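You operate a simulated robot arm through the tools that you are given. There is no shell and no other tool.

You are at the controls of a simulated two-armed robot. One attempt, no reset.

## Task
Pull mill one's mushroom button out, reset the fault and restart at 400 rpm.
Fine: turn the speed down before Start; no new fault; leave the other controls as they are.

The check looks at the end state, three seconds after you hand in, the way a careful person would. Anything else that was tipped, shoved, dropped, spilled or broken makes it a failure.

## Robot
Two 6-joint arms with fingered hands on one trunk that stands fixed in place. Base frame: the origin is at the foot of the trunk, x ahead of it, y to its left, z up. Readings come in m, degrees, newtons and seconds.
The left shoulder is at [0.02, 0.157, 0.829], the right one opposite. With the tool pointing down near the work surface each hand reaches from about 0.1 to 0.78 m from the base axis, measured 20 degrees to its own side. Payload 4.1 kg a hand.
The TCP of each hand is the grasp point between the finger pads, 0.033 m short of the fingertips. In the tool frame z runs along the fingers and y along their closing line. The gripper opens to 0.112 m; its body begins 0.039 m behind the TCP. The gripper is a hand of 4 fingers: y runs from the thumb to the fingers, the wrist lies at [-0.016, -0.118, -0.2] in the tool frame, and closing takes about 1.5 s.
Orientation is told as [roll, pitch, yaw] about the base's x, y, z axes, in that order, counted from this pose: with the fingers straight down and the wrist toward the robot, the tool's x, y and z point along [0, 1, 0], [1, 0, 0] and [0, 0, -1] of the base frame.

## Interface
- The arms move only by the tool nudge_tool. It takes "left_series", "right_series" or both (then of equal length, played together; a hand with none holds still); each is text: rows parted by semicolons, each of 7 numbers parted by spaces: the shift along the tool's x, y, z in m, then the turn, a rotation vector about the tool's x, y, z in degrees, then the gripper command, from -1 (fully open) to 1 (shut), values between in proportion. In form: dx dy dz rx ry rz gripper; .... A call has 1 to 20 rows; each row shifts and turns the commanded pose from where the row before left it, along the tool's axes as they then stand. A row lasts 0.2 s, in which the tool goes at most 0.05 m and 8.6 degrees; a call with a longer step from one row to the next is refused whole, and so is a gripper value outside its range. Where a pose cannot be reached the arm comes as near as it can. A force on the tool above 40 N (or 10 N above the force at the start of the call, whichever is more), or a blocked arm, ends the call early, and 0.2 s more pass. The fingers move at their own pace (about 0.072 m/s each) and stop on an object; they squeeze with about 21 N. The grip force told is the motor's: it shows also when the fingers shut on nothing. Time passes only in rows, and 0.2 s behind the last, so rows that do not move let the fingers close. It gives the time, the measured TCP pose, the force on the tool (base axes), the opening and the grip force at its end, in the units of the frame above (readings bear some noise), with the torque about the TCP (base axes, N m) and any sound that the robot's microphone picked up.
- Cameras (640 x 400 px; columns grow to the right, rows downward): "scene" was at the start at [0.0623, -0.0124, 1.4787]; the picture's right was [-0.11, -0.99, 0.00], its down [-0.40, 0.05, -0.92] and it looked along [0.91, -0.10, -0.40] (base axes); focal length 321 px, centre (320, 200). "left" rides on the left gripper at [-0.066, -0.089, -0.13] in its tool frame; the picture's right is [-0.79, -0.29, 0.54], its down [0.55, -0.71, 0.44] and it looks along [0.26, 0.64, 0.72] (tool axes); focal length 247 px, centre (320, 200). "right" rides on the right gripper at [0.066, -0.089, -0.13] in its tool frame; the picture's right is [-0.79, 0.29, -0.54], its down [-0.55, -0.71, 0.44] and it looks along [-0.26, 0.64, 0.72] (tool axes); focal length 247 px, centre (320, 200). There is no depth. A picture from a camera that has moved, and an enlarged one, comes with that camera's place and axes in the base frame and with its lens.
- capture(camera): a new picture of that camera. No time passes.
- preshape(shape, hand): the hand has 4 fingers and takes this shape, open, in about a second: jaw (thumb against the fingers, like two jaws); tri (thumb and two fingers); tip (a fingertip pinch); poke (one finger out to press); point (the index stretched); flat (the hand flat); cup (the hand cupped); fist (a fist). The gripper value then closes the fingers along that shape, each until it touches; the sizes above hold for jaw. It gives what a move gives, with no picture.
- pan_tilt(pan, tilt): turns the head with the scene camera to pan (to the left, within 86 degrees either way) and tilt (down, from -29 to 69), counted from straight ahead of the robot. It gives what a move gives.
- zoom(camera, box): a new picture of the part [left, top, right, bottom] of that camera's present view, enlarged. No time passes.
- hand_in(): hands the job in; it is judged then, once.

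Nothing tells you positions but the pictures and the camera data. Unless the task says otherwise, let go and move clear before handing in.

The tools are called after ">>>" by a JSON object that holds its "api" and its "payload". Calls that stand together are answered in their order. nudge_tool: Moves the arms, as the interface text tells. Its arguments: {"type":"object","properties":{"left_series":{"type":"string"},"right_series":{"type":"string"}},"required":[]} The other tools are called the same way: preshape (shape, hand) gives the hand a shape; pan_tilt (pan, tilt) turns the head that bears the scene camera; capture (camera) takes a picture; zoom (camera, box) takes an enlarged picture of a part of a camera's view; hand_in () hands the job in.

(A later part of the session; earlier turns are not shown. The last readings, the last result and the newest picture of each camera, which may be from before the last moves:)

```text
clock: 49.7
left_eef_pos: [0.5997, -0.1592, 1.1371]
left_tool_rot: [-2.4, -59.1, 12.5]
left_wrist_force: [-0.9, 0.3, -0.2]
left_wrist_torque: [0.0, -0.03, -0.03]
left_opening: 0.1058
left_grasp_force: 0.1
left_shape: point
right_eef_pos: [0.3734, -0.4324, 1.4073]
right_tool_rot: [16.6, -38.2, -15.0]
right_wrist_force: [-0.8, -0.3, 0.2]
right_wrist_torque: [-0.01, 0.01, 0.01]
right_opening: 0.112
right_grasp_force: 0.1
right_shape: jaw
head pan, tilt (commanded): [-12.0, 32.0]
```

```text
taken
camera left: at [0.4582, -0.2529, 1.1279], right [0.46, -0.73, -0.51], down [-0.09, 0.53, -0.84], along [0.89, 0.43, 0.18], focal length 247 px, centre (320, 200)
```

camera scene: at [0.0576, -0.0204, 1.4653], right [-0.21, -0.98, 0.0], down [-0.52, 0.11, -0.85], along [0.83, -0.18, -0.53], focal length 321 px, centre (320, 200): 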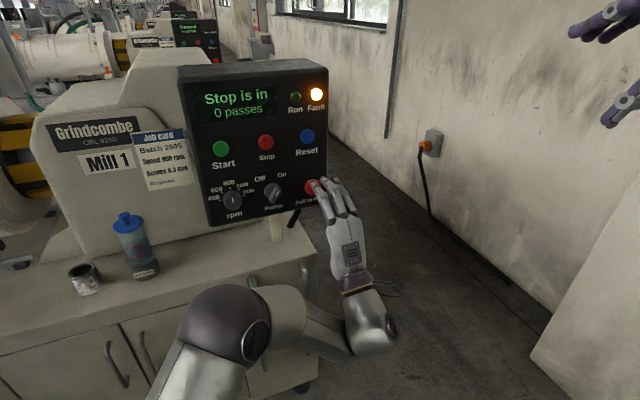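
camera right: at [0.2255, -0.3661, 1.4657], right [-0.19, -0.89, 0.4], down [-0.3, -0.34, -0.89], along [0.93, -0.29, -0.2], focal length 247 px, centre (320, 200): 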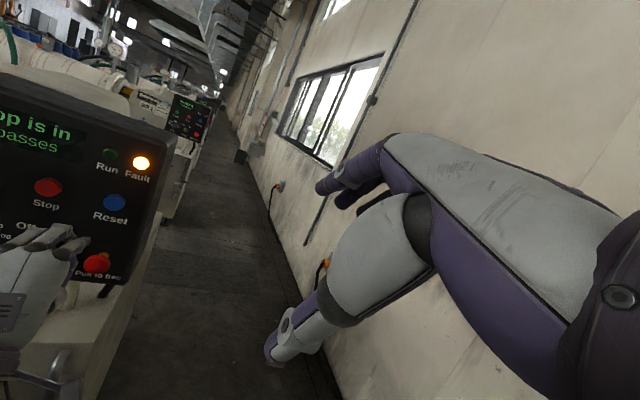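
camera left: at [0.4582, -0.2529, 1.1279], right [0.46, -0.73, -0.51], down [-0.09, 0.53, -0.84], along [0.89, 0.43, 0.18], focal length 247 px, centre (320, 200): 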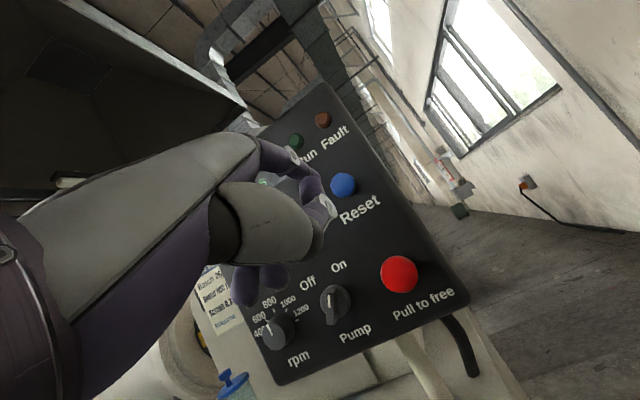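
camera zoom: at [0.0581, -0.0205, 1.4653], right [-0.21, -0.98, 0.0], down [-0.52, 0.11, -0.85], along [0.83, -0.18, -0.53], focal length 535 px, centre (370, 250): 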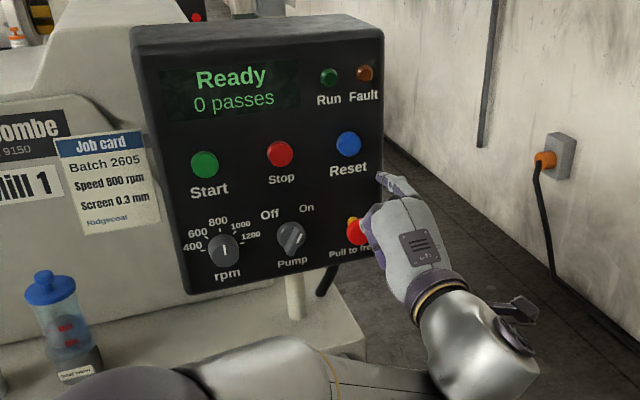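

The controller says "Ready". Next is the rpm knob, so I'll look closely at its pointer and scale ticks to work out the turn.

>>> {"api": "zoom", "payload": {"camera": "scene", "box": [195, 150, 265, 210]}}

>>> {"api": "zoom", "payload": {"camera": "left", "box": [230, 280, 340, 370]}}

>>> {"api": "zoom", "payload": {"camera": "right", "box": [0, 180, 80, 270]}}

```text
6.67 times, centred on (230, 180) of scene
camera zoom: at [0.0581, -0.0205, 1.4653], right [-0.21, -0.98, 0.0], down [-0.52, 0.11, -0.85], along [0.83, -0.18, -0.53], focal length 2141 px, centre (920, 333)
```

zoom: 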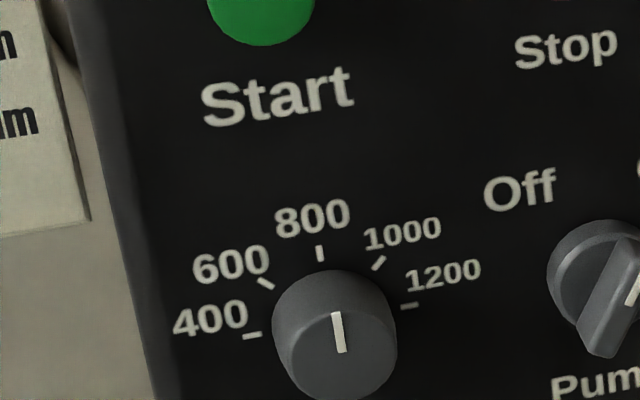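

```text
4.44 times, centred on (285, 325) of left
camera zoom: at [0.4582, -0.2529, 1.1279], right [0.46, -0.73, -0.51], down [-0.09, 0.53, -0.84], along [0.89, 0.43, 0.18], focal length 1098 px, centre (476, -356)
```

zoom: 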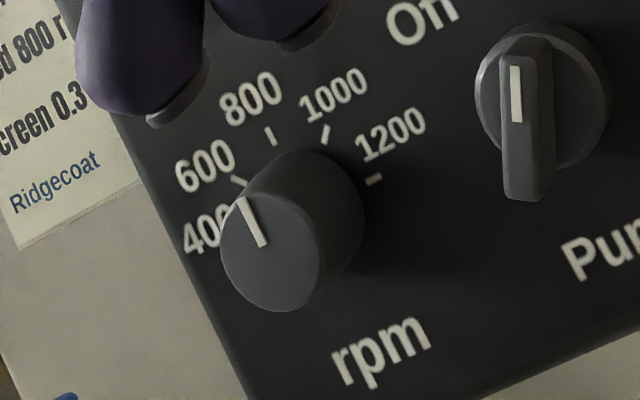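

```text
4.44 times, centred on (40, 225) of right
camera zoom: at [0.2255, -0.366, 1.4657], right [-0.19, -0.89, 0.4], down [-0.3, -0.34, -0.89], along [0.93, -0.29, -0.2], focal length 1098 px, centre (1564, 89)
```

zoom: 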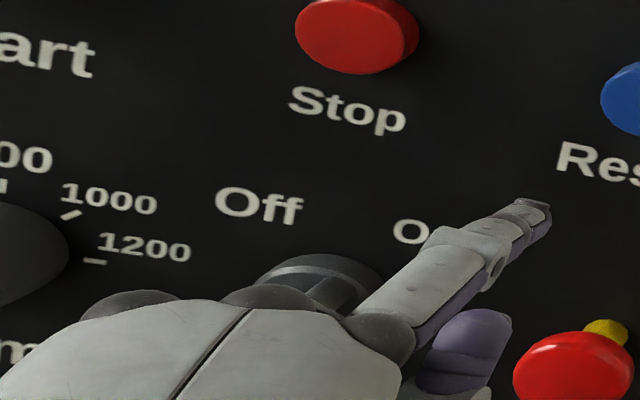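

The scale ticks sit at -90°, -45°, 0°, +45° and +90°, so going from 800 to 400 means a 90° counter-clockwise turn. The knob's front centre is near [0.731, 0.047, 1.062]. I'll reopen the left hand as a jaw and slide it left in front of the knob, staying about 12 cm off the panel.

>>> {"api": "preshape", "payload": {"shape": "jaw", "hand": "left"}}

>>> {"api": "nudge_tool", "payload": {"left_series": "0.036 0 0 0 0 0 -1; 0.036 0 0 0 0 0 -1; 0.036 0 0 0 0 0 -1; 0.036 0 0 0 0 0 -1; 0.036 0 0 0 0 0 -0.1; 0 0 0 0 0 0 -0.1; 0 0 0 0 0 0 -0.1"}}

>>> {"api": "zoom", "payload": {"camera": "scene", "box": [120, 40, 400, 300]}}

>>> {"api": "capture", "payload": {"camera": "left"}}

```text
clock: 50.6
left_eef_pos: [0.6003, -0.1598, 1.1367]
left_tool_rot: [-2.3, -59.1, 12.5]
left_wrist_force: [-0.7, -0.2, -1.0]
left_wrist_torque: [0.03, -0.01, -0.01]
left_opening: 0.1116
left_grasp_force: 0.0
left_shape: jaw
right_eef_pos: [0.3734, -0.4311, 1.4089]
right_tool_rot: [16.6, -38.3, -15.0]
right_wrist_force: [-0.4, 0.4, 0.7]
right_wrist_torque: [-0.02, -0.01, -0.02]
right_opening: 0.1119
right_grasp_force: 0.1
right_shape: jaw
head pan, tilt (commanded): [-12.0, 32.0]
```

```text
clock: 52.2
left_eef_pos: [0.5667, 0.0164, 1.1328]
left_tool_rot: [-2.4, -59.2, 12.5]
left_wrist_force: [-0.4, -0.3, 0.1]
left_wrist_torque: [-0.02, 0.01, 0.0]
left_opening: 0.0622
left_grasp_force: 0.0
left_shape: jaw
right_eef_pos: [0.3721, -0.431, 1.4088]
right_tool_rot: [16.6, -38.2, -15.0]
right_wrist_force: [-0.5, 0.0, 0.1]
right_wrist_torque: [-0.01, -0.01, 0.02]
right_opening: 0.1118
right_grasp_force: 0.0
right_shape: jaw
head pan, tilt (commanded): [-12.0, 32.0]
```

```text
1.54 times, centred on (260, 170) of scene
camera zoom: at [0.058, -0.0206, 1.4653], right [-0.21, -0.98, 0.0], down [-0.52, 0.11, -0.85], along [0.83, -0.18, -0.53], focal length 494 px, centre (412, 246)
```

zoom: 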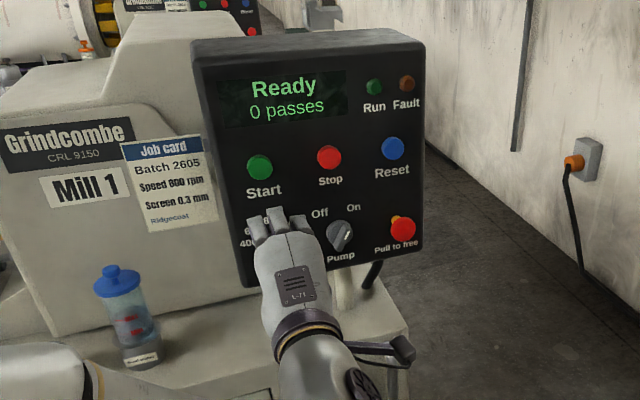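

```text
taken
camera left: at [0.4245, -0.0776, 1.1227], right [0.46, -0.73, -0.51], down [-0.09, 0.53, -0.84], along [0.89, 0.43, 0.18], focal length 247 px, centre (320, 200)
```

left: 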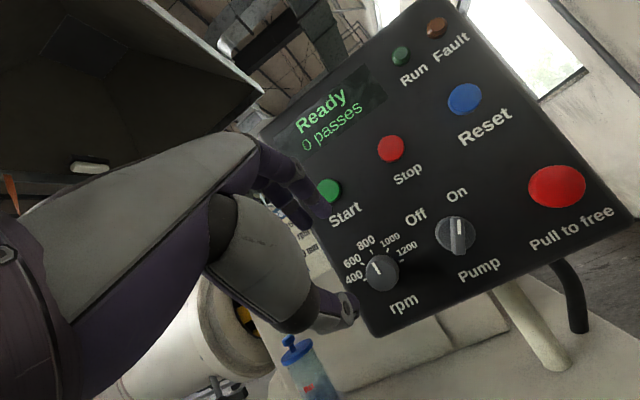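

The hand is in front of the knob with a 6.2 cm opening, enough for the ~4 cm knob while staying clear of Pump. I'll pitch to about 75°, come down to knob height and pre-roll clockwise about 50° so there's room to turn back.

>>> {"api": "nudge_tool", "payload": {"left_series": "0 0 0 -7.9 0 0 -0.1; 0 0 0 -7.9 0 0 -0.1; 0.001 -0.0272 0.028 0 0 0 -0.1; 0.001 -0.0272 0.028 0 0 0 -0.1; 0 0 0 0 2.156 8.05 -0.1; 0 0 0 0 2.156 8.05 -0.1; 0 0 0 0 2.156 8.05 -0.1; 0 0 0 0 2.156 8.05 -0.1; 0 0 0 0 2.156 8.05 -0.1; 0 0 0 0 2.156 8.05 -0.1; 0 0 0 0 0 0 -0.1"}}

>>> {"api": "zoom", "payload": {"camera": "scene", "box": [160, 60, 360, 260]}}

>>> {"api": "capture", "payload": {"camera": "left"}}

```text
clock: 54.6
left_eef_pos: [0.5818, -0.0243, 1.0833]
left_tool_rot: [76.9, -39.3, -59.2]
left_wrist_force: [-0.3, 0.3, 0.7]
left_wrist_torque: [0.04, 0.03, -0.01]
left_opening: 0.0617
left_grasp_force: 0.1
left_shape: jaw
left hand out of reach, approached as far as the arm can: row 7, 8, 9, 10
right_eef_pos: [0.3724, -0.4324, 1.4066]
right_tool_rot: [16.7, -38.2, -15.0]
right_wrist_force: [0.0, -0.7, -0.1]
right_wrist_torque: [-0.02, 0.02, -0.01]
right_opening: 0.1115
right_grasp_force: 0.0
right_shape: jaw
head pan, tilt (commanded): [-12.0, 32.0]
```

```text
2.00 times, centred on (260, 160) of scene
camera zoom: at [0.058, -0.0205, 1.4653], right [-0.21, -0.98, 0.0], down [-0.52, 0.11, -0.85], along [0.83, -0.18, -0.53], focal length 642 px, centre (440, 280)
```

zoom: 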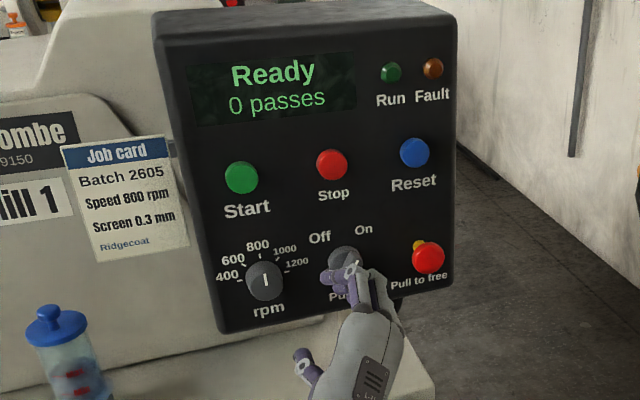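

```text
taken
camera left: at [0.4376, -0.0567, 0.9991], right [0.47, -0.12, -0.87], down [0.05, 0.99, -0.11], along [0.88, 0.01, 0.48], focal length 247 px, centre (320, 200)
```

left: 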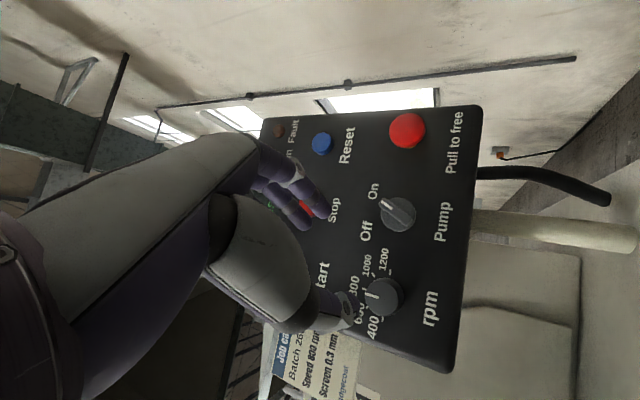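

The pre-roll pulled the hand rightward because the elbow folds to its limit this close in; farther forward it should reach. The hand is open and well clear of everything, so I'll move it forward to line up with the knob at this roll.

>>> {"api": "nudge_tool", "payload": {"left_series": "0.0041 -0.0051 0.035 0 0 0 -0.1; 0.0041 -0.0051 0.035 0 0 0 -0.1; 0.0041 -0.0051 0.035 0 0 0 -0.1; 0 0 0 0 0 0 -0.1"}}

>>> {"api": "zoom", "payload": {"camera": "scene", "box": [160, 60, 360, 260]}}

>>> {"api": "capture", "payload": {"camera": "left"}}

```text
clock: 55.6
left_eef_pos: [0.6424, -0.0332, 1.0933]
left_tool_rot: [76.2, -39.2, -57.8]
left_wrist_force: [1.0, -0.1, -0.6]
left_wrist_torque: [0.03, 0.0, 0.02]
left_opening: 0.0619
left_grasp_force: 0.1
left_shape: jaw
left hand out of reach, approached as far as the arm can: row 1, 2, 3
right_eef_pos: [0.3724, -0.4323, 1.4084]
right_tool_rot: [16.6, -38.2, -15.0]
right_wrist_force: [0.3, 0.3, 0.1]
right_wrist_torque: [0.02, 0.0, 0.01]
right_opening: 0.1119
right_grasp_force: 0.1
right_shape: jaw
head pan, tilt (commanded): [-12.0, 32.0]
```

```text
2.00 times, centred on (260, 160) of scene
camera zoom: at [0.058, -0.0205, 1.4653], right [-0.21, -0.98, 0.0], down [-0.52, 0.11, -0.85], along [0.83, -0.18, -0.53], focal length 642 px, centre (440, 280)
```

zoom: 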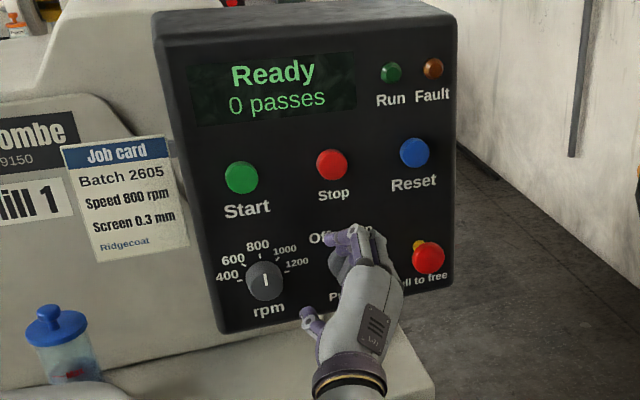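

```text
taken
camera left: at [0.4979, -0.0683, 1.0108], right [0.47, -0.12, -0.88], down [0.03, 0.99, -0.11], along [0.88, 0.03, 0.47], focal length 247 px, centre (320, 200)
```

left: 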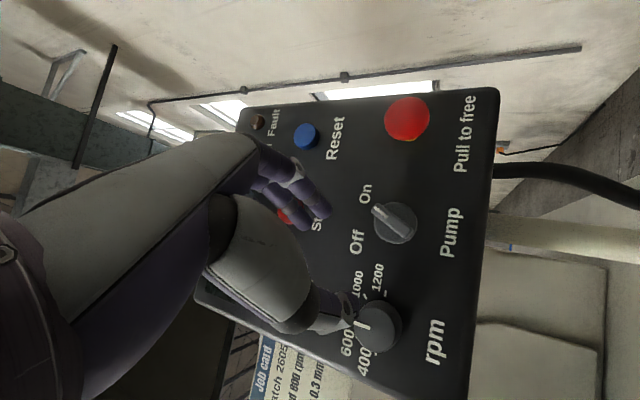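

Still limited: the hand stays about 7 cm right of the knob. I'll check the whole arm's configuration before trying something else.

>>> {"api": "capture", "payload": {"camera": "scene"}}

>>> {"api": "capture", "payload": {"camera": "right"}}

```text
taken
camera scene: at [0.058, -0.0205, 1.4653], right [-0.21, -0.98, 0.0], down [-0.52, 0.11, -0.85], along [0.83, -0.18, -0.53], focal length 321 px, centre (320, 200)
```

scene: 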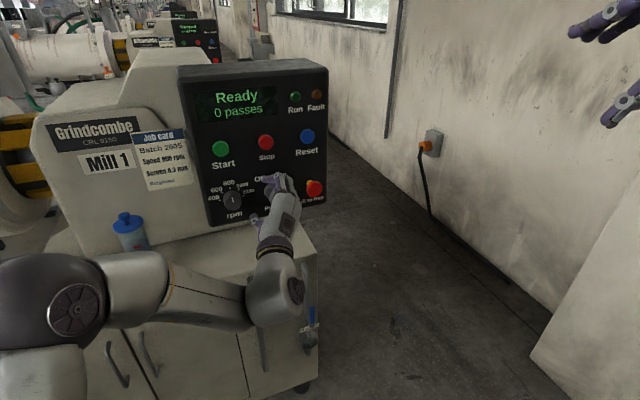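

```text
taken
camera right: at [0.2254, -0.3661, 1.4657], right [-0.19, -0.89, 0.4], down [-0.3, -0.34, -0.89], along [0.93, -0.29, -0.2], focal length 247 px, centre (320, 200)
```

right: 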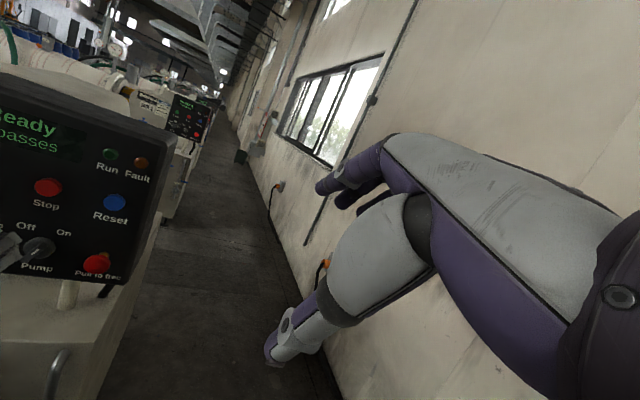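

The pre-roll is what's costing reach, so smaller turns with regrips make more sense. I'll roll back to neutral here, in free space, then test the available roll range in front of the knob.

>>> {"api": "nudge_tool", "payload": {"left_series": "0 0 -0.02 0 0 0 -0.1; 0 0 0 0 -2.156 -8.05 -0.1; 0 0 0 0 -2.156 -8.05 -0.1; 0 0 0 0 -2.156 -8.05 -0.1; 0 0 0 0 -2.156 -8.05 -0.1; 0 0 0 0 -2.156 -8.05 -0.1; 0 0 0 0 -2.156 -8.05 -0.1; 0 0 0 0 0 0 -0.1"}}

```text
clock: 57.4
left_eef_pos: [0.6257, -0.0394, 1.0961]
left_tool_rot: [-5.0, -74.9, 15.3]
left_wrist_force: [0.7, 0.1, 0.3]
left_wrist_torque: [0.03, 0.01, 0.01]
left_opening: 0.0623
left_grasp_force: 0.0
left_shape: jaw
right_eef_pos: [0.3731, -0.4308, 1.409]
right_tool_rot: [16.7, -38.2, -15.0]
right_wrist_force: [0.2, -0.3, 0.2]
right_wrist_torque: [0.02, 0.0, -0.03]
right_opening: 0.1116
right_grasp_force: 0.0
right_shape: jaw
head pan, tilt (commanded): [-12.0, 32.0]
```

>>> {"api": "nudge_tool", "payload": {"left_series": "0.0227 -0.0047 0.01 0 0 0 -0.1; 0.0227 -0.0047 0.019 0 0 0 -0.1; 0.0227 -0.0047 0.019 0 0 0 -0.1; 0 0 0.009 0 0 0 -0.1; 0 0 0 0 0 0 -0.1"}}

>>> {"api": "zoom", "payload": {"camera": "scene", "box": [160, 100, 320, 260]}}

>>> {"api": "capture", "payload": {"camera": "left"}}

```text
clock: 58.6
left_eef_pos: [0.6648, 0.0353, 1.066]
left_tool_rot: [-4.5, -74.9, 14.8]
left_wrist_force: [0.8, 0.3, 0.2]
left_wrist_torque: [0.01, 0.01, 0.02]
left_opening: 0.0619
left_grasp_force: 0.1
left_shape: jaw
right_eef_pos: [0.3735, -0.4309, 1.4076]
right_tool_rot: [16.6, -38.1, -15.0]
right_wrist_force: [-0.3, 0.3, 0.2]
right_wrist_torque: [0.03, 0.02, -0.02]
right_opening: 0.1118
right_grasp_force: 0.1
right_shape: jaw
head pan, tilt (commanded): [-12.0, 32.0]
```

```text
2.50 times, centred on (240, 180) of scene
camera zoom: at [0.058, -0.0205, 1.4653], right [-0.21, -0.98, 0.0], down [-0.52, 0.11, -0.85], along [0.83, -0.18, -0.53], focal length 803 px, centre (520, 250)
```

zoom: 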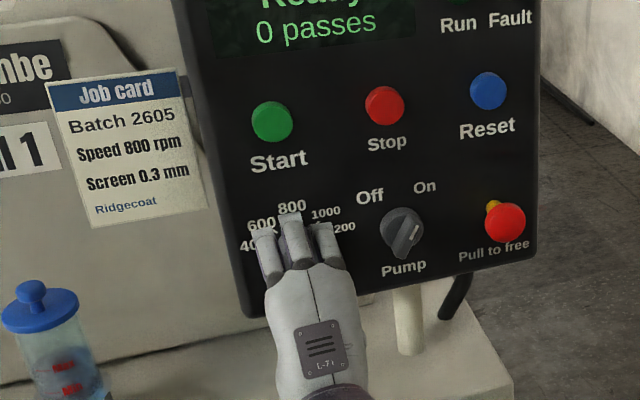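

```text
taken
camera left: at [0.5321, -0.0574, 1.0145], right [0.58, -0.71, -0.4], down [0.13, 0.57, -0.81], along [0.8, 0.42, 0.43], focal length 247 px, centre (320, 200)
```

left: 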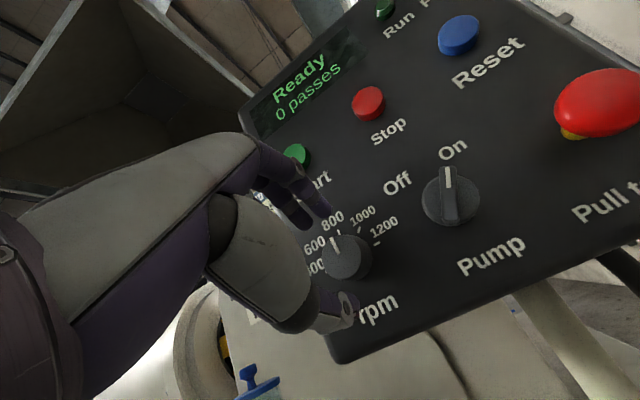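

Aligned 6 cm before the knob with no warnings. I'll test the roll range here: first clockwise a little, then counter-clockwise.

>>> {"api": "nudge_tool", "payload": {"left_series": "0 0 0 0 2.07 7.73 -0.1; 0 0 0 0 2.07 7.73 -0.1; 0 0 0 0 2.07 7.73 -0.1; 0 0 0 0 0 0 -0.1"}}

```text
clock: 59.6
left_eef_pos: [0.651, -0.0001, 1.0784]
left_tool_rot: [56.9, -62.6, -42.3]
left_wrist_force: [0.5, 0.1, 1.0]
left_wrist_torque: [0.01, 0.04, 0.0]
left_opening: 0.0616
left_grasp_force: 0.1
left_shape: jaw
left hand out of reach, approached as far as the arm can: row 2, 3
right_eef_pos: [0.3722, -0.4311, 1.4081]
right_tool_rot: [16.6, -38.2, -15.1]
right_wrist_force: [0.6, -0.2, 0.3]
right_wrist_torque: [0.05, 0.0, 0.0]
right_opening: 0.1117
right_grasp_force: 0.1
right_shape: jaw
head pan, tilt (commanded): [-12.0, 32.0]
```

Clockwise is limited to about +8°. I'll go back and test the counter-clockwise side.

>>> {"api": "nudge_tool", "payload": {"left_series": "0 0 0 0 -2.07 -7.73 -0.1; 0 0 0 0 -2.07 -7.73 -0.1; 0 0 0 0 -2.07 -7.73 -0.1; 0 0 0 0 -2.07 -7.73 -0.1; 0 0 0 0 -2.07 -7.73 -0.1; 0 0 0 0 -2.07 -7.73 -0.1; 0 0 0 0 0 0 -0.1"}}

```text
clock: 61.2
left_eef_pos: [0.6574, -0.0044, 1.0852]
left_tool_rot: [-60.6, -61.0, 68.0]
left_wrist_force: [0.4, -0.3, 0.1]
left_wrist_torque: [-0.03, 0.03, -0.01]
left_opening: 0.0618
left_grasp_force: 0.1
left_shape: jaw
left hand out of reach, approached as far as the arm can: row 6
right_eef_pos: [0.3727, -0.4307, 1.4075]
right_tool_rot: [16.6, -38.3, -15.0]
right_wrist_force: [-0.1, 0.7, -0.3]
right_wrist_torque: [0.02, 0.02, -0.01]
right_opening: 0.1121
right_grasp_force: 0.1
right_shape: jaw
head pan, tilt (commanded): [-12.0, 32.0]
```

Here the usable roll is roughly +8° to -18°. That is enough to ratchet the knob round: grip, turn about 20° counter-clockwise, open, roll back and repeat, all without leaving the knob. I'll re-centre and test a squarer pitch.

>>> {"api": "nudge_tool", "payload": {"left_series": "0 0 0 0 2.07 7.73 -0.1; 0 0 0 0 2.07 7.73 -0.1; 0 0 0 0 2.07 7.73 -0.1; 0 0 0 0 0 0 -0.1"}}

```text
clock: 62.2
left_eef_pos: [0.658, -0.0041, 1.0859]
left_tool_rot: [-4.0, -74.9, 14.5]
left_wrist_force: [0.1, 0.2, -0.1]
left_wrist_torque: [0.01, 0.0, 0.01]
left_opening: 0.0617
left_grasp_force: 0.1
left_shape: jaw
right_eef_pos: [0.3734, -0.431, 1.4081]
right_tool_rot: [16.6, -38.2, -15.0]
right_wrist_force: [0.9, 0.4, -0.2]
right_wrist_torque: [0.0, 0.01, 0.01]
right_opening: 0.1121
right_grasp_force: 0.0
right_shape: jaw
head pan, tilt (commanded): [-12.0, 32.0]
```

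>>> {"api": "nudge_tool", "payload": {"left_series": "0.0196 -0.009 0.0097 -5 0 0 -0.1; 0.0196 -0.009 0.0097 -5 0 0 -0.1; 0 0 0 0 0 0 -0.1"}}

```text
clock: 63.0
left_eef_pos: [0.6567, 0.0186, 1.0699]
left_tool_rot: [-17.8, -83.9, 29.4]
left_wrist_force: [0.5, -0.4, -0.1]
left_wrist_torque: [0.0, -0.02, 0.02]
left_opening: 0.062
left_grasp_force: 0.0
left_shape: jaw
left hand out of reach, approached as far as the arm can: row 2
right_eef_pos: [0.3729, -0.4307, 1.4071]
right_tool_rot: [16.5, -38.1, -15.1]
right_wrist_force: [-0.1, 0.4, 0.4]
right_wrist_torque: [0.04, 0.0, 0.0]
right_opening: 0.1116
right_grasp_force: 0.1
right_shape: jaw
head pan, tilt (commanded): [-12.0, 32.0]
```

>>> {"api": "nudge_tool", "payload": {"left_series": "0 0 0 0 6 0 -0.1; 0 0 0 0 6 0 -0.1; 0.0085 -0.0035 0.005 0 0 0 -0.1; 0.0085 -0.0035 0.002 0 0 0 -0.1; 0 0 0 0 0 0 -0.1"}}

```text
clock: 64.2
left_eef_pos: [0.6556, 0.036, 1.0625]
left_tool_rot: [-1.3, -84.8, 23.7]
left_wrist_force: [-0.2, -0.7, 0.3]
left_wrist_torque: [0.0, 0.0, 0.02]
left_opening: 0.0619
left_grasp_force: 0.1
left_shape: jaw
right_eef_pos: [0.3729, -0.4317, 1.4085]
right_tool_rot: [16.5, -38.2, -15.0]
right_wrist_force: [-0.1, 0.3, 0.0]
right_wrist_torque: [0.0, 0.0, -0.01]
right_opening: 0.1119
right_grasp_force: 0.1
right_shape: jaw
head pan, tilt (commanded): [-12.0, 32.0]
```

Pointing the hand about 12° further left frees that limit: it's at the knob with no warning and pitch 85°. Checking the clockwise roll room here.

>>> {"api": "nudge_tool", "payload": {"left_series": "0 0 0 -1.74 0.7 7.78 -0.1; 0 0 0 -1.74 0.7 7.78 -0.1; 0 0 0 -1.74 0.7 7.78 -0.1; 0 0 0 0 0 0 -0.1"}}

```text
clock: 65.2
left_eef_pos: [0.6313, -0.0046, 1.0731]
left_tool_rot: [87.1, -67.3, -62.2]
left_wrist_force: [0.1, -0.1, 0.7]
left_wrist_torque: [-0.02, 0.05, -0.02]
left_opening: 0.0617
left_grasp_force: 0.0
left_shape: jaw
left hand out of reach, approached as far as the arm can: row 2, 3
right_eef_pos: [0.3723, -0.4315, 1.4083]
right_tool_rot: [16.7, -38.2, -15.0]
right_wrist_force: [-0.4, -0.5, 0.6]
right_wrist_torque: [0.03, -0.01, 0.0]
right_opening: 0.1119
right_grasp_force: 0.1
right_shape: jaw
head pan, tilt (commanded): [-12.0, 32.0]
```

>>> {"api": "nudge_tool", "payload": {"left_series": "0 0 0 1.74 -0.7 -7.78 -0.1; 0 0 0 1.74 -0.7 -7.78 -0.1; 0 0 0 1.74 -0.7 -7.78 -0.1; 0.0142 -0.0035 0.0194 0 0 0 -0.1; 0.0142 -0.0035 0.0194 0 0 0 -0.1; 0 0 0 1.74 -0.7 -7.78 -0.1; 0 0 0 1.74 -0.7 -7.78 -0.1; 0 0 0 1.74 -0.7 -7.78 -0.1; 0 0 0 1.74 -0.7 -7.78 -0.1; 0 0 0 0 0 0 -0.1"}}

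>>> {"api": "capture", "payload": {"camera": "left"}}

>>> {"api": "zoom", "payload": {"camera": "scene", "box": [160, 100, 320, 260]}}

```text
clock: 67.4
left_eef_pos: [0.6735, 0.0246, 1.0745]
left_tool_rot: [-69.3, -56.4, 90.6]
left_wrist_force: [0.4, 0.4, 0.8]
left_wrist_torque: [-0.01, 0.0, -0.03]
left_opening: 0.0619
left_grasp_force: 0.0
left_shape: jaw
left hand out of reach, approached as far as the arm can: row 9
right_eef_pos: [0.3728, -0.4309, 1.4079]
right_tool_rot: [16.7, -38.2, -15.0]
right_wrist_force: [0.1, 0.1, -0.6]
right_wrist_torque: [-0.02, 0.0, -0.04]
right_opening: 0.1118
right_grasp_force: 0.0
right_shape: jaw
head pan, tilt (commanded): [-12.0, 32.0]
```

```text
taken
camera left: at [0.5773, -0.1151, 1.0588], right [0.79, -0.61, 0.07], down [0.21, 0.17, -0.96], along [0.58, 0.77, 0.26], focal length 247 px, centre (320, 200)
```

left: 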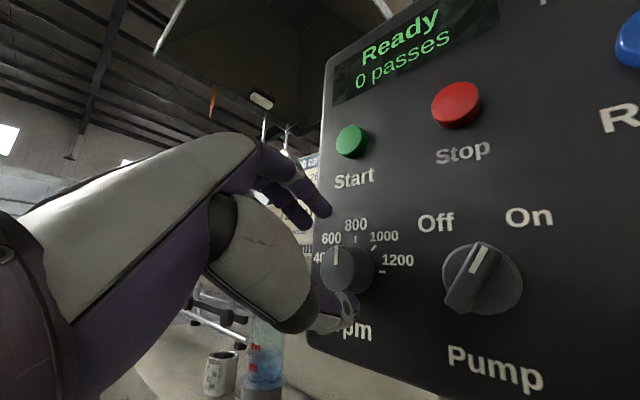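

```text
2.50 times, centred on (240, 180) of scene
camera zoom: at [0.058, -0.0204, 1.4653], right [-0.21, -0.98, 0.0], down [-0.52, 0.11, -0.85], along [0.83, -0.18, -0.53], focal length 803 px, centre (520, 250)
```

zoom: 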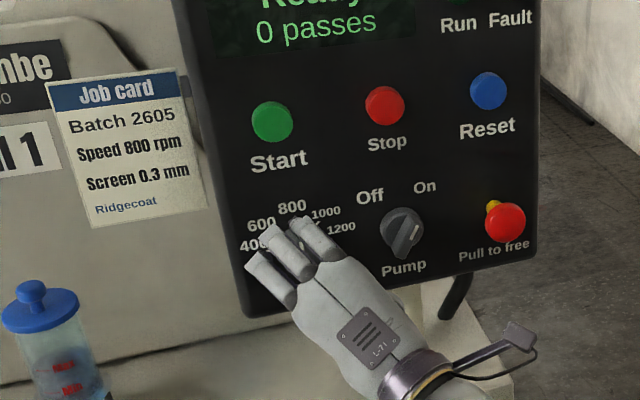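

Usable range here is about +8° to -26°, so three grips should do it. I'll roll back to neutral, centre on the knob axis and check before moving in.

>>> {"api": "nudge_tool", "payload": {"left_series": "0 0 0 -1.74 0.7 7.78 -0.1; 0 0 0 -1.74 0.7 7.78 -0.1; 0 0 0 -1.74 0.7 7.78 -0.1; 0 0 0 -1.74 0.7 7.78 -0.1; 0.0099 -0.0114 0.0032 0 0 0 -0.1; 0 0 0 0 0 0 -0.1"}}

>>> {"api": "capture", "payload": {"camera": "left"}}

>>> {"api": "zoom", "payload": {"camera": "scene", "box": [180, 120, 300, 240]}}

```text
clock: 68.8
left_eef_pos: [0.6715, 0.036, 1.0641]
left_tool_rot: [-0.4, -84.8, 22.9]
left_wrist_force: [0.1, 1.4, 0.6]
left_wrist_torque: [0.01, 0.0, -0.03]
left_opening: 0.0618
left_grasp_force: 0.0
left_shape: jaw
right_eef_pos: [0.3735, -0.4297, 1.4078]
right_tool_rot: [16.6, -38.2, -15.1]
right_wrist_force: [0.4, 0.5, 0.6]
right_wrist_torque: [0.01, 0.04, 0.0]
right_opening: 0.1117
right_grasp_force: 0.0
right_shape: jaw
head pan, tilt (commanded): [-12.0, 32.0]
```

```text
taken
camera left: at [0.5701, -0.0783, 0.9855], right [0.77, -0.54, -0.33], down [0.13, 0.65, -0.75], along [0.62, 0.54, 0.57], focal length 247 px, centre (320, 200)
```

left: 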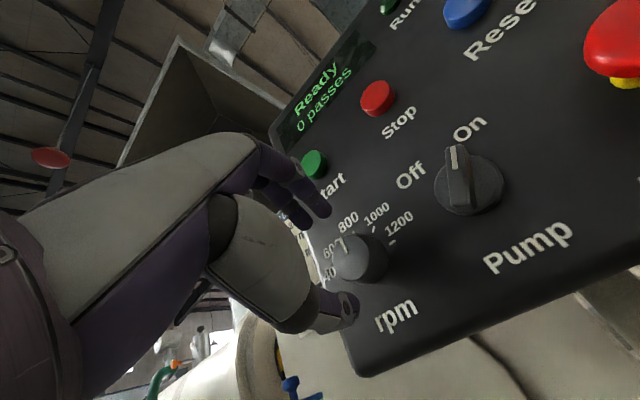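

```text
3.33 times, centred on (240, 180) of scene
camera zoom: at [0.058, -0.0206, 1.4653], right [-0.21, -0.98, 0.0], down [-0.52, 0.11, -0.85], along [0.83, -0.18, -0.53], focal length 1070 px, centre (587, 267)
```

zoom: 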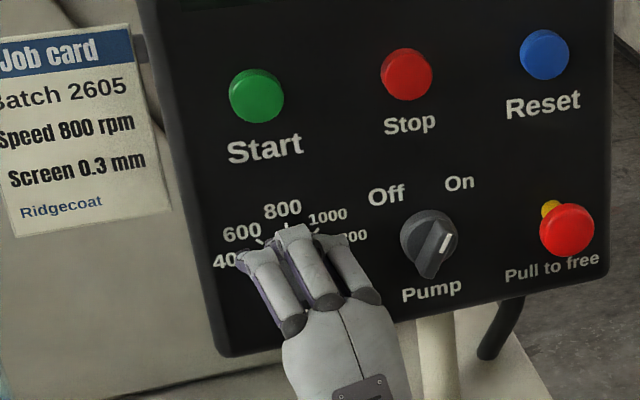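

Centred within a couple of millimetres. Moving in 3.7 cm along the knob axis and closing on it.

>>> {"api": "nudge_tool", "payload": {"left_series": "-0.0028 0.0011 0.0121 0 0 0 -0.1; -0.0028 0.0008 0.0121 0 0 0 -0.1; -0.0028 0.0008 0.0121 0 0 0 -0.1; 0 0 0 0 0 0 -0.1"}}

>>> {"api": "zoom", "payload": {"camera": "left", "box": [220, 140, 460, 340]}}

>>> {"api": "zoom", "payload": {"camera": "scene", "box": [190, 140, 290, 230]}}

```text
clock: 69.8
left_eef_pos: [0.7087, 0.0415, 1.0634]
left_tool_rot: [-1.0, -84.7, 23.6]
left_wrist_force: [1.0, 0.1, 0.5]
left_wrist_torque: [-0.02, 0.0, -0.01]
left_opening: 0.0619
left_grasp_force: 0.1
left_shape: jaw
right_eef_pos: [0.3727, -0.4303, 1.4081]
right_tool_rot: [16.6, -38.1, -15.0]
right_wrist_force: [0.3, 0.1, -0.4]
right_wrist_torque: [0.03, 0.03, 0.0]
right_opening: 0.1118
right_grasp_force: 0.0
right_shape: jaw
head pan, tilt (commanded): [-12.0, 32.0]
```

```text
2.00 times, centred on (340, 240) of left
camera zoom: at [0.6072, -0.0724, 0.9854], right [0.77, -0.54, -0.33], down [0.13, 0.65, -0.75], along [0.62, 0.54, 0.57], focal length 494 px, centre (280, 120)
```

zoom: 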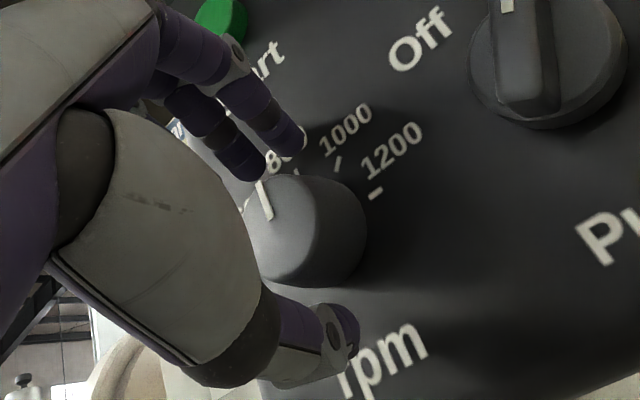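

```text
4.44 times, centred on (240, 185) of scene
camera zoom: at [0.058, -0.0205, 1.4653], right [-0.21, -0.98, 0.0], down [-0.52, 0.11, -0.85], along [0.83, -0.18, -0.53], focal length 1427 px, centre (676, 267)
```

zoom: 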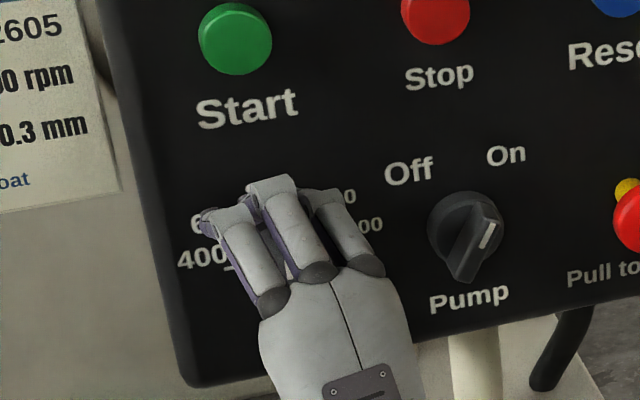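

The knob sits between the thumb and the fingers. Closing on it.

>>> {"api": "nudge_tool", "payload": {"left_series": "0 0 0 0 0 0 0.3; 0 0 0 0 0 0 1; 0 0 0 0 0 0 1; 0 0 0 0 0 0 1; 0 0 0 0 0 0 1"}}

>>> {"api": "zoom", "payload": {"camera": "left", "box": [220, 140, 460, 340]}}

```text
clock: 71.0
left_eef_pos: [0.7085, 0.0417, 1.0634]
left_tool_rot: [-0.8, -84.7, 23.2]
left_wrist_force: [-1.2, 0.0, -3.4]
left_wrist_torque: [-0.01, 0.01, -0.04]
left_opening: 0.0325
left_grasp_force: 20.5
left_shape: jaw
right_eef_pos: [0.3726, -0.4313, 1.4078]
right_tool_rot: [16.6, -38.3, -15.0]
right_wrist_force: [0.0, -0.4, -0.3]
right_wrist_torque: [-0.03, 0.03, 0.0]
right_opening: 0.1116
right_grasp_force: 0.1
right_shape: jaw
head pan, tilt (commanded): [-12.0, 32.0]
```

```text
2.00 times, centred on (340, 240) of left
camera zoom: at [0.6071, -0.0725, 0.9852], right [0.77, -0.54, -0.33], down [0.13, 0.65, -0.75], along [0.62, 0.54, 0.57], focal length 494 px, centre (280, 120)
```

zoom: 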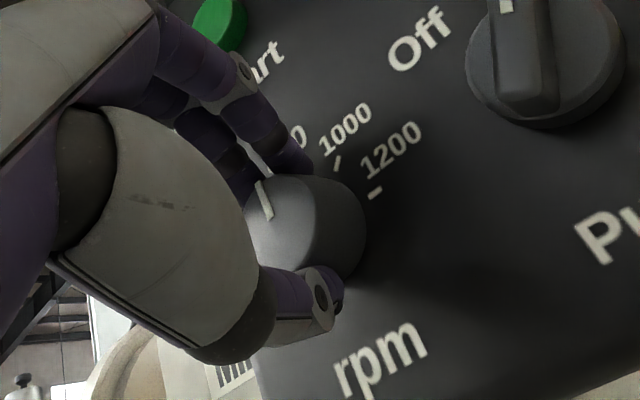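

The grip is firm (3.25 cm, 20 N) with little side load. I'll turn it 24° counter-clockwise about the knob axis.

>>> {"api": "nudge_tool", "payload": {"left_series": "0 0 0 0.87 -0.35 -3.89 1; 0 0 0 0.87 -0.35 -3.89 1; 0 0 0 0.87 -0.35 -3.89 1; 0 0 0 0.87 -0.35 -3.89 1; 0 0 0 0.87 -0.35 -3.89 1; 0 0 0 0.87 -0.35 -3.89 1; 0 0 0 0 0 0 1"}}

>>> {"api": "zoom", "payload": {"camera": "left", "box": [220, 140, 460, 340]}}

>>> {"api": "zoom", "payload": {"camera": "scene", "box": [170, 50, 350, 240]}}

```text
clock: 72.6
left_eef_pos: [0.7094, 0.0411, 1.0635]
left_tool_rot: [-67.1, -64.3, 88.4]
left_wrist_force: [-4.7, 4.1, 3.1]
left_wrist_torque: [0.05, -0.21, 0.23]
left_opening: 0.0326
left_grasp_force: 21.1
left_shape: jaw
right_eef_pos: [0.3728, -0.4308, 1.4086]
right_tool_rot: [16.7, -38.2, -15.0]
right_wrist_force: [-0.6, -1.1, -0.4]
right_wrist_torque: [0.0, 0.03, -0.02]
right_opening: 0.1119
right_grasp_force: 0.1
right_shape: jaw
head pan, tilt (commanded): [-12.0, 32.0]
```

```text
2.00 times, centred on (340, 240) of left
camera zoom: at [0.6116, -0.095, 1.0314], right [0.79, -0.61, -0.03], down [0.19, 0.3, -0.94], along [0.58, 0.73, 0.35], focal length 494 px, centre (280, 120)
```

zoom: 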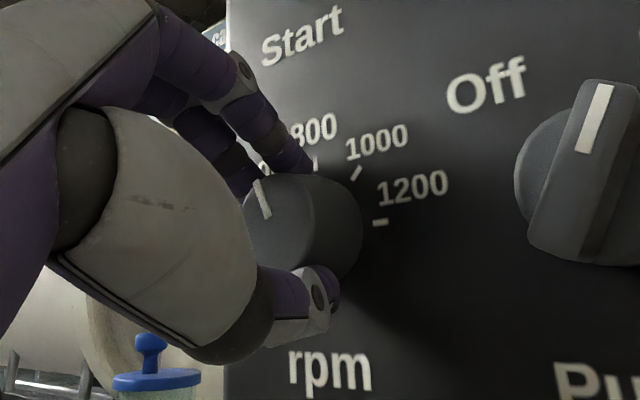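

```text
2.11 times, centred on (260, 145) of scene
camera zoom: at [0.0577, -0.0203, 1.4653], right [-0.21, -0.98, 0.0], down [-0.52, 0.11, -0.85], along [0.83, -0.18, -0.53], focal length 676 px, centre (446, 316)
```

zoom: 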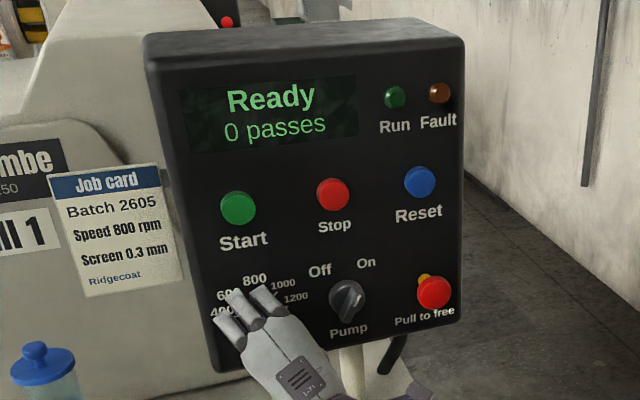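

The knob turned with the hand. Now I'll open and see whether it stays put before rolling back.

>>> {"api": "nudge_tool", "payload": {"left_series": "0 0 0 0 0 0 0.3; 0 0 0 0 0 0 -0.1; 0 0 0 0 0 0 -0.1; 0 0 0 0 0 0 -0.1"}}

>>> {"api": "zoom", "payload": {"camera": "left", "box": [220, 140, 460, 340]}}

```text
clock: 73.6
left_eef_pos: [0.7088, 0.0423, 1.0643]
left_tool_rot: [-66.7, -64.4, 88.1]
left_wrist_force: [0.2, 0.4, 0.0]
left_wrist_torque: [-0.03, 0.01, -0.02]
left_opening: 0.061
left_grasp_force: 0.1
left_shape: jaw
right_eef_pos: [0.3727, -0.4313, 1.4081]
right_tool_rot: [16.6, -38.2, -15.1]
right_wrist_force: [0.3, 0.3, -0.9]
right_wrist_torque: [0.02, -0.01, -0.01]
right_opening: 0.1117
right_grasp_force: 0.0
right_shape: jaw
head pan, tilt (commanded): [-12.0, 32.0]
```

```text
2.00 times, centred on (340, 240) of left
camera zoom: at [0.6115, -0.0956, 1.0306], right [0.79, -0.61, -0.03], down [0.19, 0.3, -0.94], along [0.59, 0.73, 0.35], focal length 494 px, centre (280, 120)
```

zoom: 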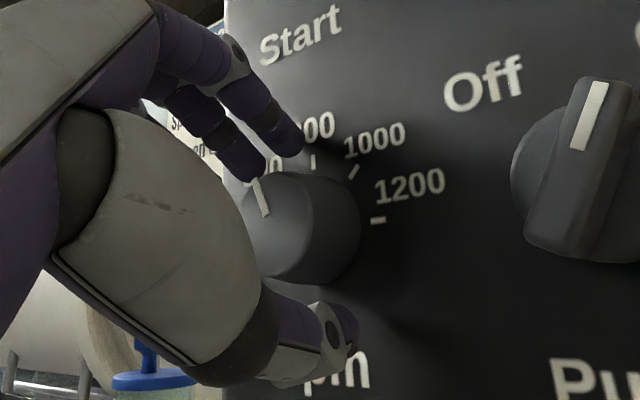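

It stays where it was turned, with no snapping. Next ratchet cycle: roll back, grip, and turn another 28°.

>>> {"api": "nudge_tool", "payload": {"left_series": "0 0 0 -1.52 0.61 6.81 -0.1; 0 0 0 -1.52 0.61 6.81 -0.1; 0 0 0 -1.52 0.61 6.81 -0.1; 0 0 0 -1.3 0.53 5.84 -0.1; 0 0 0 0 0 0 0.3; 0 0 0 0 0 0 1; 0 0 0 0 0 0 1; 0 0 0 0 0 0 1; 0 0 0 0 0 0 1"}}

>>> {"api": "zoom", "payload": {"camera": "left", "box": [220, 140, 460, 340]}}

```text
clock: 75.6
left_eef_pos: [0.7074, 0.0418, 1.0636]
left_tool_rot: [32.0, -84.6, -9.5]
left_wrist_force: [-0.9, -0.2, -2.4]
left_wrist_torque: [-0.01, -0.03, -0.03]
left_opening: 0.0326
left_grasp_force: 21.3
left_shape: jaw
right_eef_pos: [0.373, -0.4305, 1.4085]
right_tool_rot: [16.6, -38.2, -15.0]
right_wrist_force: [0.3, 0.4, 0.8]
right_wrist_torque: [-0.01, -0.03, -0.03]
right_opening: 0.1118
right_grasp_force: 0.0
right_shape: jaw
head pan, tilt (commanded): [-12.0, 32.0]
```

```text
2.00 times, centred on (340, 240) of left
camera zoom: at [0.6067, -0.0685, 0.9809], right [0.77, -0.52, -0.37], down [0.12, 0.69, -0.71], along [0.62, 0.51, 0.59], focal length 494 px, centre (280, 120)
```

zoom: 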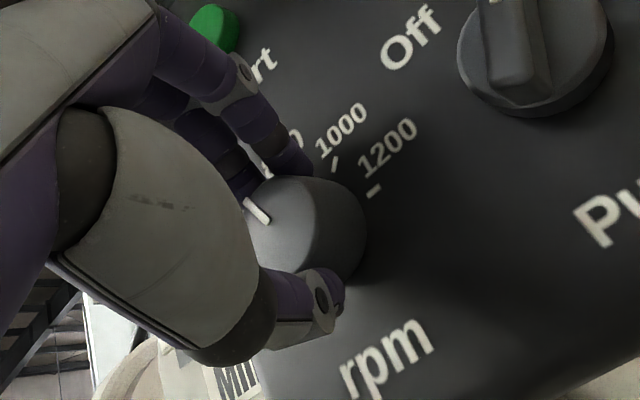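

>>> {"api": "nudge_tool", "payload": {"left_series": "0 0 0 0.87 -0.35 -3.89 1; 0 0 0 0.87 -0.35 -3.89 1; 0 0 0 0.87 -0.35 -3.89 1; 0 0 0 0.87 -0.35 -3.89 1; 0 0 0 0.87 -0.35 -3.89 1; 0 0 0 0.87 -0.35 -3.89 1; 0 0 0 0.87 -0.35 -3.89 1; 0 0 0 0 0 0 1; 0 0 0 0 0 0 0.3; 0 0 0 0 0 0 -0.1; 0 0 0 0 0 0 -0.1; 0 0 0 0 0 0 -0.1"}}

>>> {"api": "zoom", "payload": {"camera": "left", "box": [220, 140, 460, 340]}}

>>> {"api": "zoom", "payload": {"camera": "scene", "box": [170, 50, 350, 240]}}

```text
clock: 78.2
left_eef_pos: [0.7096, 0.0402, 1.0627]
left_tool_rot: [-67.1, -63.4, 88.5]
left_wrist_force: [0.0, -0.2, -0.7]
left_wrist_torque: [0.02, 0.03, 0.0]
left_opening: 0.0613
left_grasp_force: 0.0
left_shape: jaw
right_eef_pos: [0.3727, -0.4311, 1.4083]
right_tool_rot: [16.6, -38.1, -15.0]
right_wrist_force: [-0.2, -0.1, 0.7]
right_wrist_torque: [0.02, 0.0, 0.03]
right_opening: 0.1117
right_grasp_force: 0.1
right_shape: jaw
head pan, tilt (commanded): [-12.0, 32.0]
```

```text
2.00 times, centred on (340, 240) of left
camera zoom: at [0.6117, -0.0961, 1.0321], right [0.79, -0.62, -0.02], down [0.19, 0.28, -0.94], along [0.58, 0.74, 0.34], focal length 494 px, centre (280, 120)
```

zoom: 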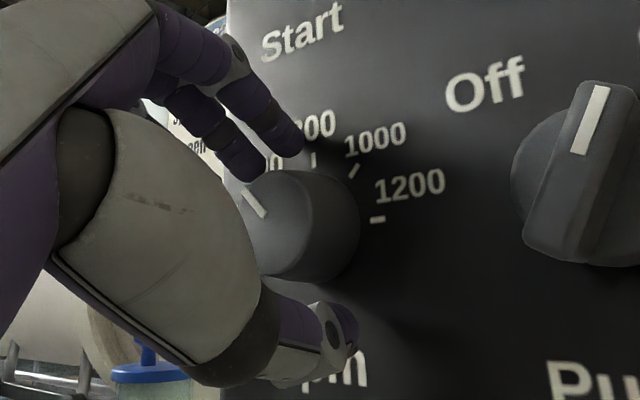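

```text
2.11 times, centred on (260, 145) of scene
camera zoom: at [0.058, -0.0205, 1.4653], right [-0.21, -0.98, 0.0], down [-0.52, 0.11, -0.85], along [0.83, -0.18, -0.53], focal length 676 px, centre (446, 316)
```

zoom: 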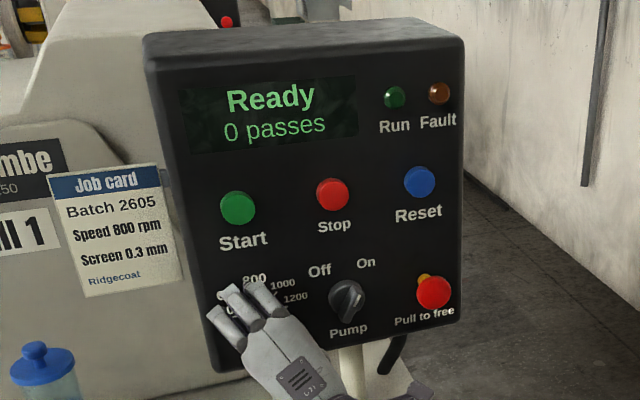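

About 51° done so far. Third cycle now.

>>> {"api": "nudge_tool", "payload": {"left_series": "0 0 0 -1.52 0.61 6.81 -0.1; 0 0 0 -1.52 0.61 6.81 -0.1; 0 0 0 -1.52 0.61 6.81 -0.1; 0 0 0 -1.52 0.61 6.81 -0.1; 0 0 0 0 0 0 0.3; 0 0 0 0 0 0 1; 0 0 0 0 0 0 1; 0 0 0 0 0 0 1; 0 0 0 0 0 0 1; 0 0 0 0.87 -0.35 -3.89 1; 0 0 0 0.87 -0.35 -3.89 1; 0 0 0 0.87 -0.35 -3.89 1; 0 0 0 0.87 -0.35 -3.89 1; 0 0 0 0.87 -0.35 -3.89 1; 0 0 0 0.87 -0.35 -3.89 1; 0 0 0 0.87 -0.35 -3.89 1; 0 0 0 0 0 0 1"}}

>>> {"api": "zoom", "payload": {"camera": "left", "box": [220, 140, 460, 340]}}

```text
clock: 81.8
left_eef_pos: [0.708, 0.0417, 1.065]
left_tool_rot: [-67.4, -63.2, 88.7]
left_wrist_force: [0.0, 7.2, 2.6]
left_wrist_torque: [0.1, -0.21, 0.25]
left_opening: 0.0323
left_grasp_force: 20.8
left_shape: jaw
right_eef_pos: [0.3728, -0.43, 1.4068]
right_tool_rot: [16.6, -38.2, -15.0]
right_wrist_force: [0.1, -0.5, 0.0]
right_wrist_torque: [-0.01, 0.01, 0.01]
right_opening: 0.1117
right_grasp_force: 0.1
right_shape: jaw
head pan, tilt (commanded): [-12.0, 32.0]
```

```text
2.00 times, centred on (340, 240) of left
camera zoom: at [0.6114, -0.0953, 1.0333], right [0.79, -0.61, -0.02], down [0.19, 0.28, -0.94], along [0.58, 0.74, 0.34], focal length 494 px, centre (280, 120)
```

zoom: 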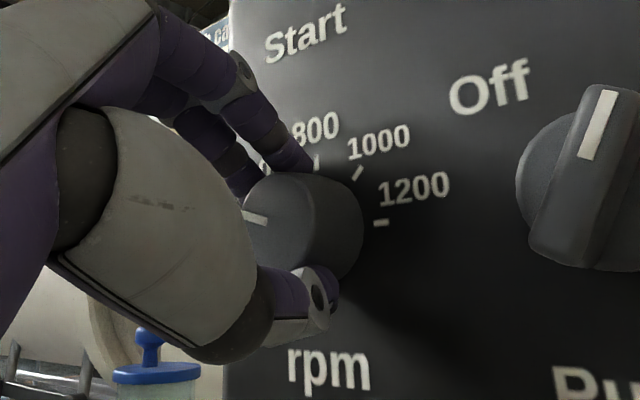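

Roughly 79° by dead reckoning, but I want the true pointer angle. I'll zoom in tightly on the marker.

>>> {"api": "zoom", "payload": {"camera": "left", "box": [290, 170, 390, 270]}}

>>> {"api": "zoom", "payload": {"camera": "scene", "box": [200, 150, 270, 220]}}

```text
4.00 times, centred on (340, 220) of left
camera zoom: at [0.6114, -0.0953, 1.0333], right [0.79, -0.61, -0.02], down [0.19, 0.28, -0.94], along [0.58, 0.74, 0.34], focal length 988 px, centre (240, 120)
```

zoom: 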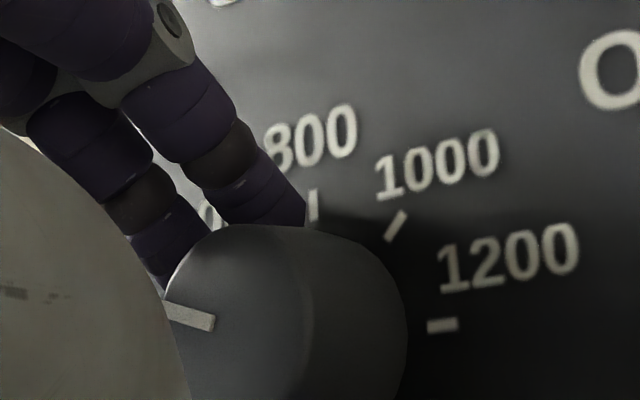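

```text
5.71 times, centred on (235, 185) of scene
camera zoom: at [0.0579, -0.0202, 1.4653], right [-0.21, -0.98, 0.0], down [-0.52, 0.11, -0.85], along [0.83, -0.18, -0.53], focal length 1835 px, centre (806, 286)
```

zoom: 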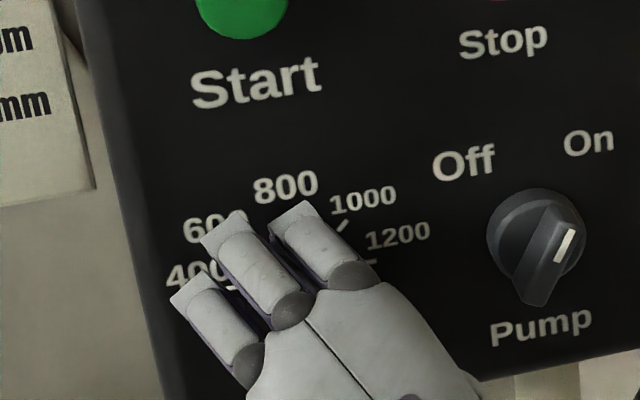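

The pointer is at about -73°, so roughly 17° remain. One more cycle: roll back, grip, turn 17°, then open and measure.

>>> {"api": "nudge_tool", "payload": {"left_series": "0 0 0 0 0 0 0.3; 0 0 0 0 0 0 -0.1; 0 0 0 0 0 0 -0.1; 0 0 0 -1.52 0.61 6.81 -0.1; 0 0 0 -1.52 0.61 6.81 -0.1; 0 0 0 -1.52 0.61 6.81 -0.1; 0 0 0 0 0 0 0.3; 0 0 0 0 0 0 1; 0 0 0 0 0 0 1; 0 0 0 0 0 0 1; 0 0 0 0 0 0 1; 0 0 0 0.87 -0.35 -3.89 1; 0 0 0 0.87 -0.35 -3.89 1; 0 0 0 0.87 -0.35 -3.89 1; 0 0 0 0.87 -0.35 -3.89 1; 0 0 0 0 0 0 1; 0 0 0 0 0 0 1"}}

>>> {"api": "zoom", "payload": {"camera": "left", "box": [290, 170, 390, 270]}}

```text
clock: 85.4
left_eef_pos: [0.7094, 0.0415, 1.0635]
left_tool_rot: [-64.6, -68.2, 86.3]
left_wrist_force: [-4.3, 2.9, 3.4]
left_wrist_torque: [0.03, -0.17, 0.1]
left_opening: 0.0331
left_grasp_force: 21.1
left_shape: jaw
right_eef_pos: [0.3729, -0.4307, 1.409]
right_tool_rot: [16.5, -38.2, -14.9]
right_wrist_force: [0.4, 0.1, -0.2]
right_wrist_torque: [-0.01, 0.0, -0.01]
right_opening: 0.1117
right_grasp_force: 0.0
right_shape: jaw
head pan, tilt (commanded): [-12.0, 32.0]
```

```text
4.00 times, centred on (340, 220) of left
camera zoom: at [0.6112, -0.093, 1.0226], right [0.79, -0.61, -0.08], down [0.18, 0.36, -0.91], along [0.59, 0.7, 0.4], focal length 988 px, centre (240, 120)
```

zoom: 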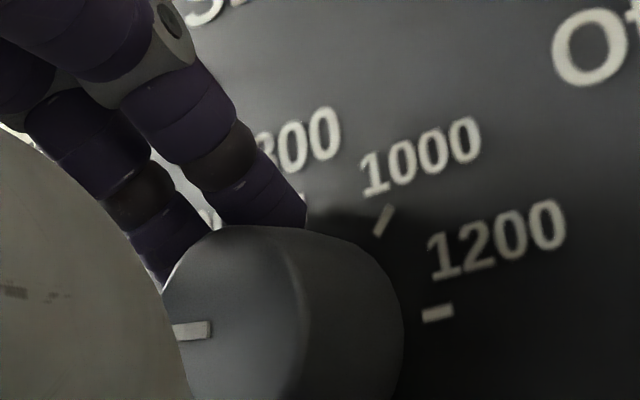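

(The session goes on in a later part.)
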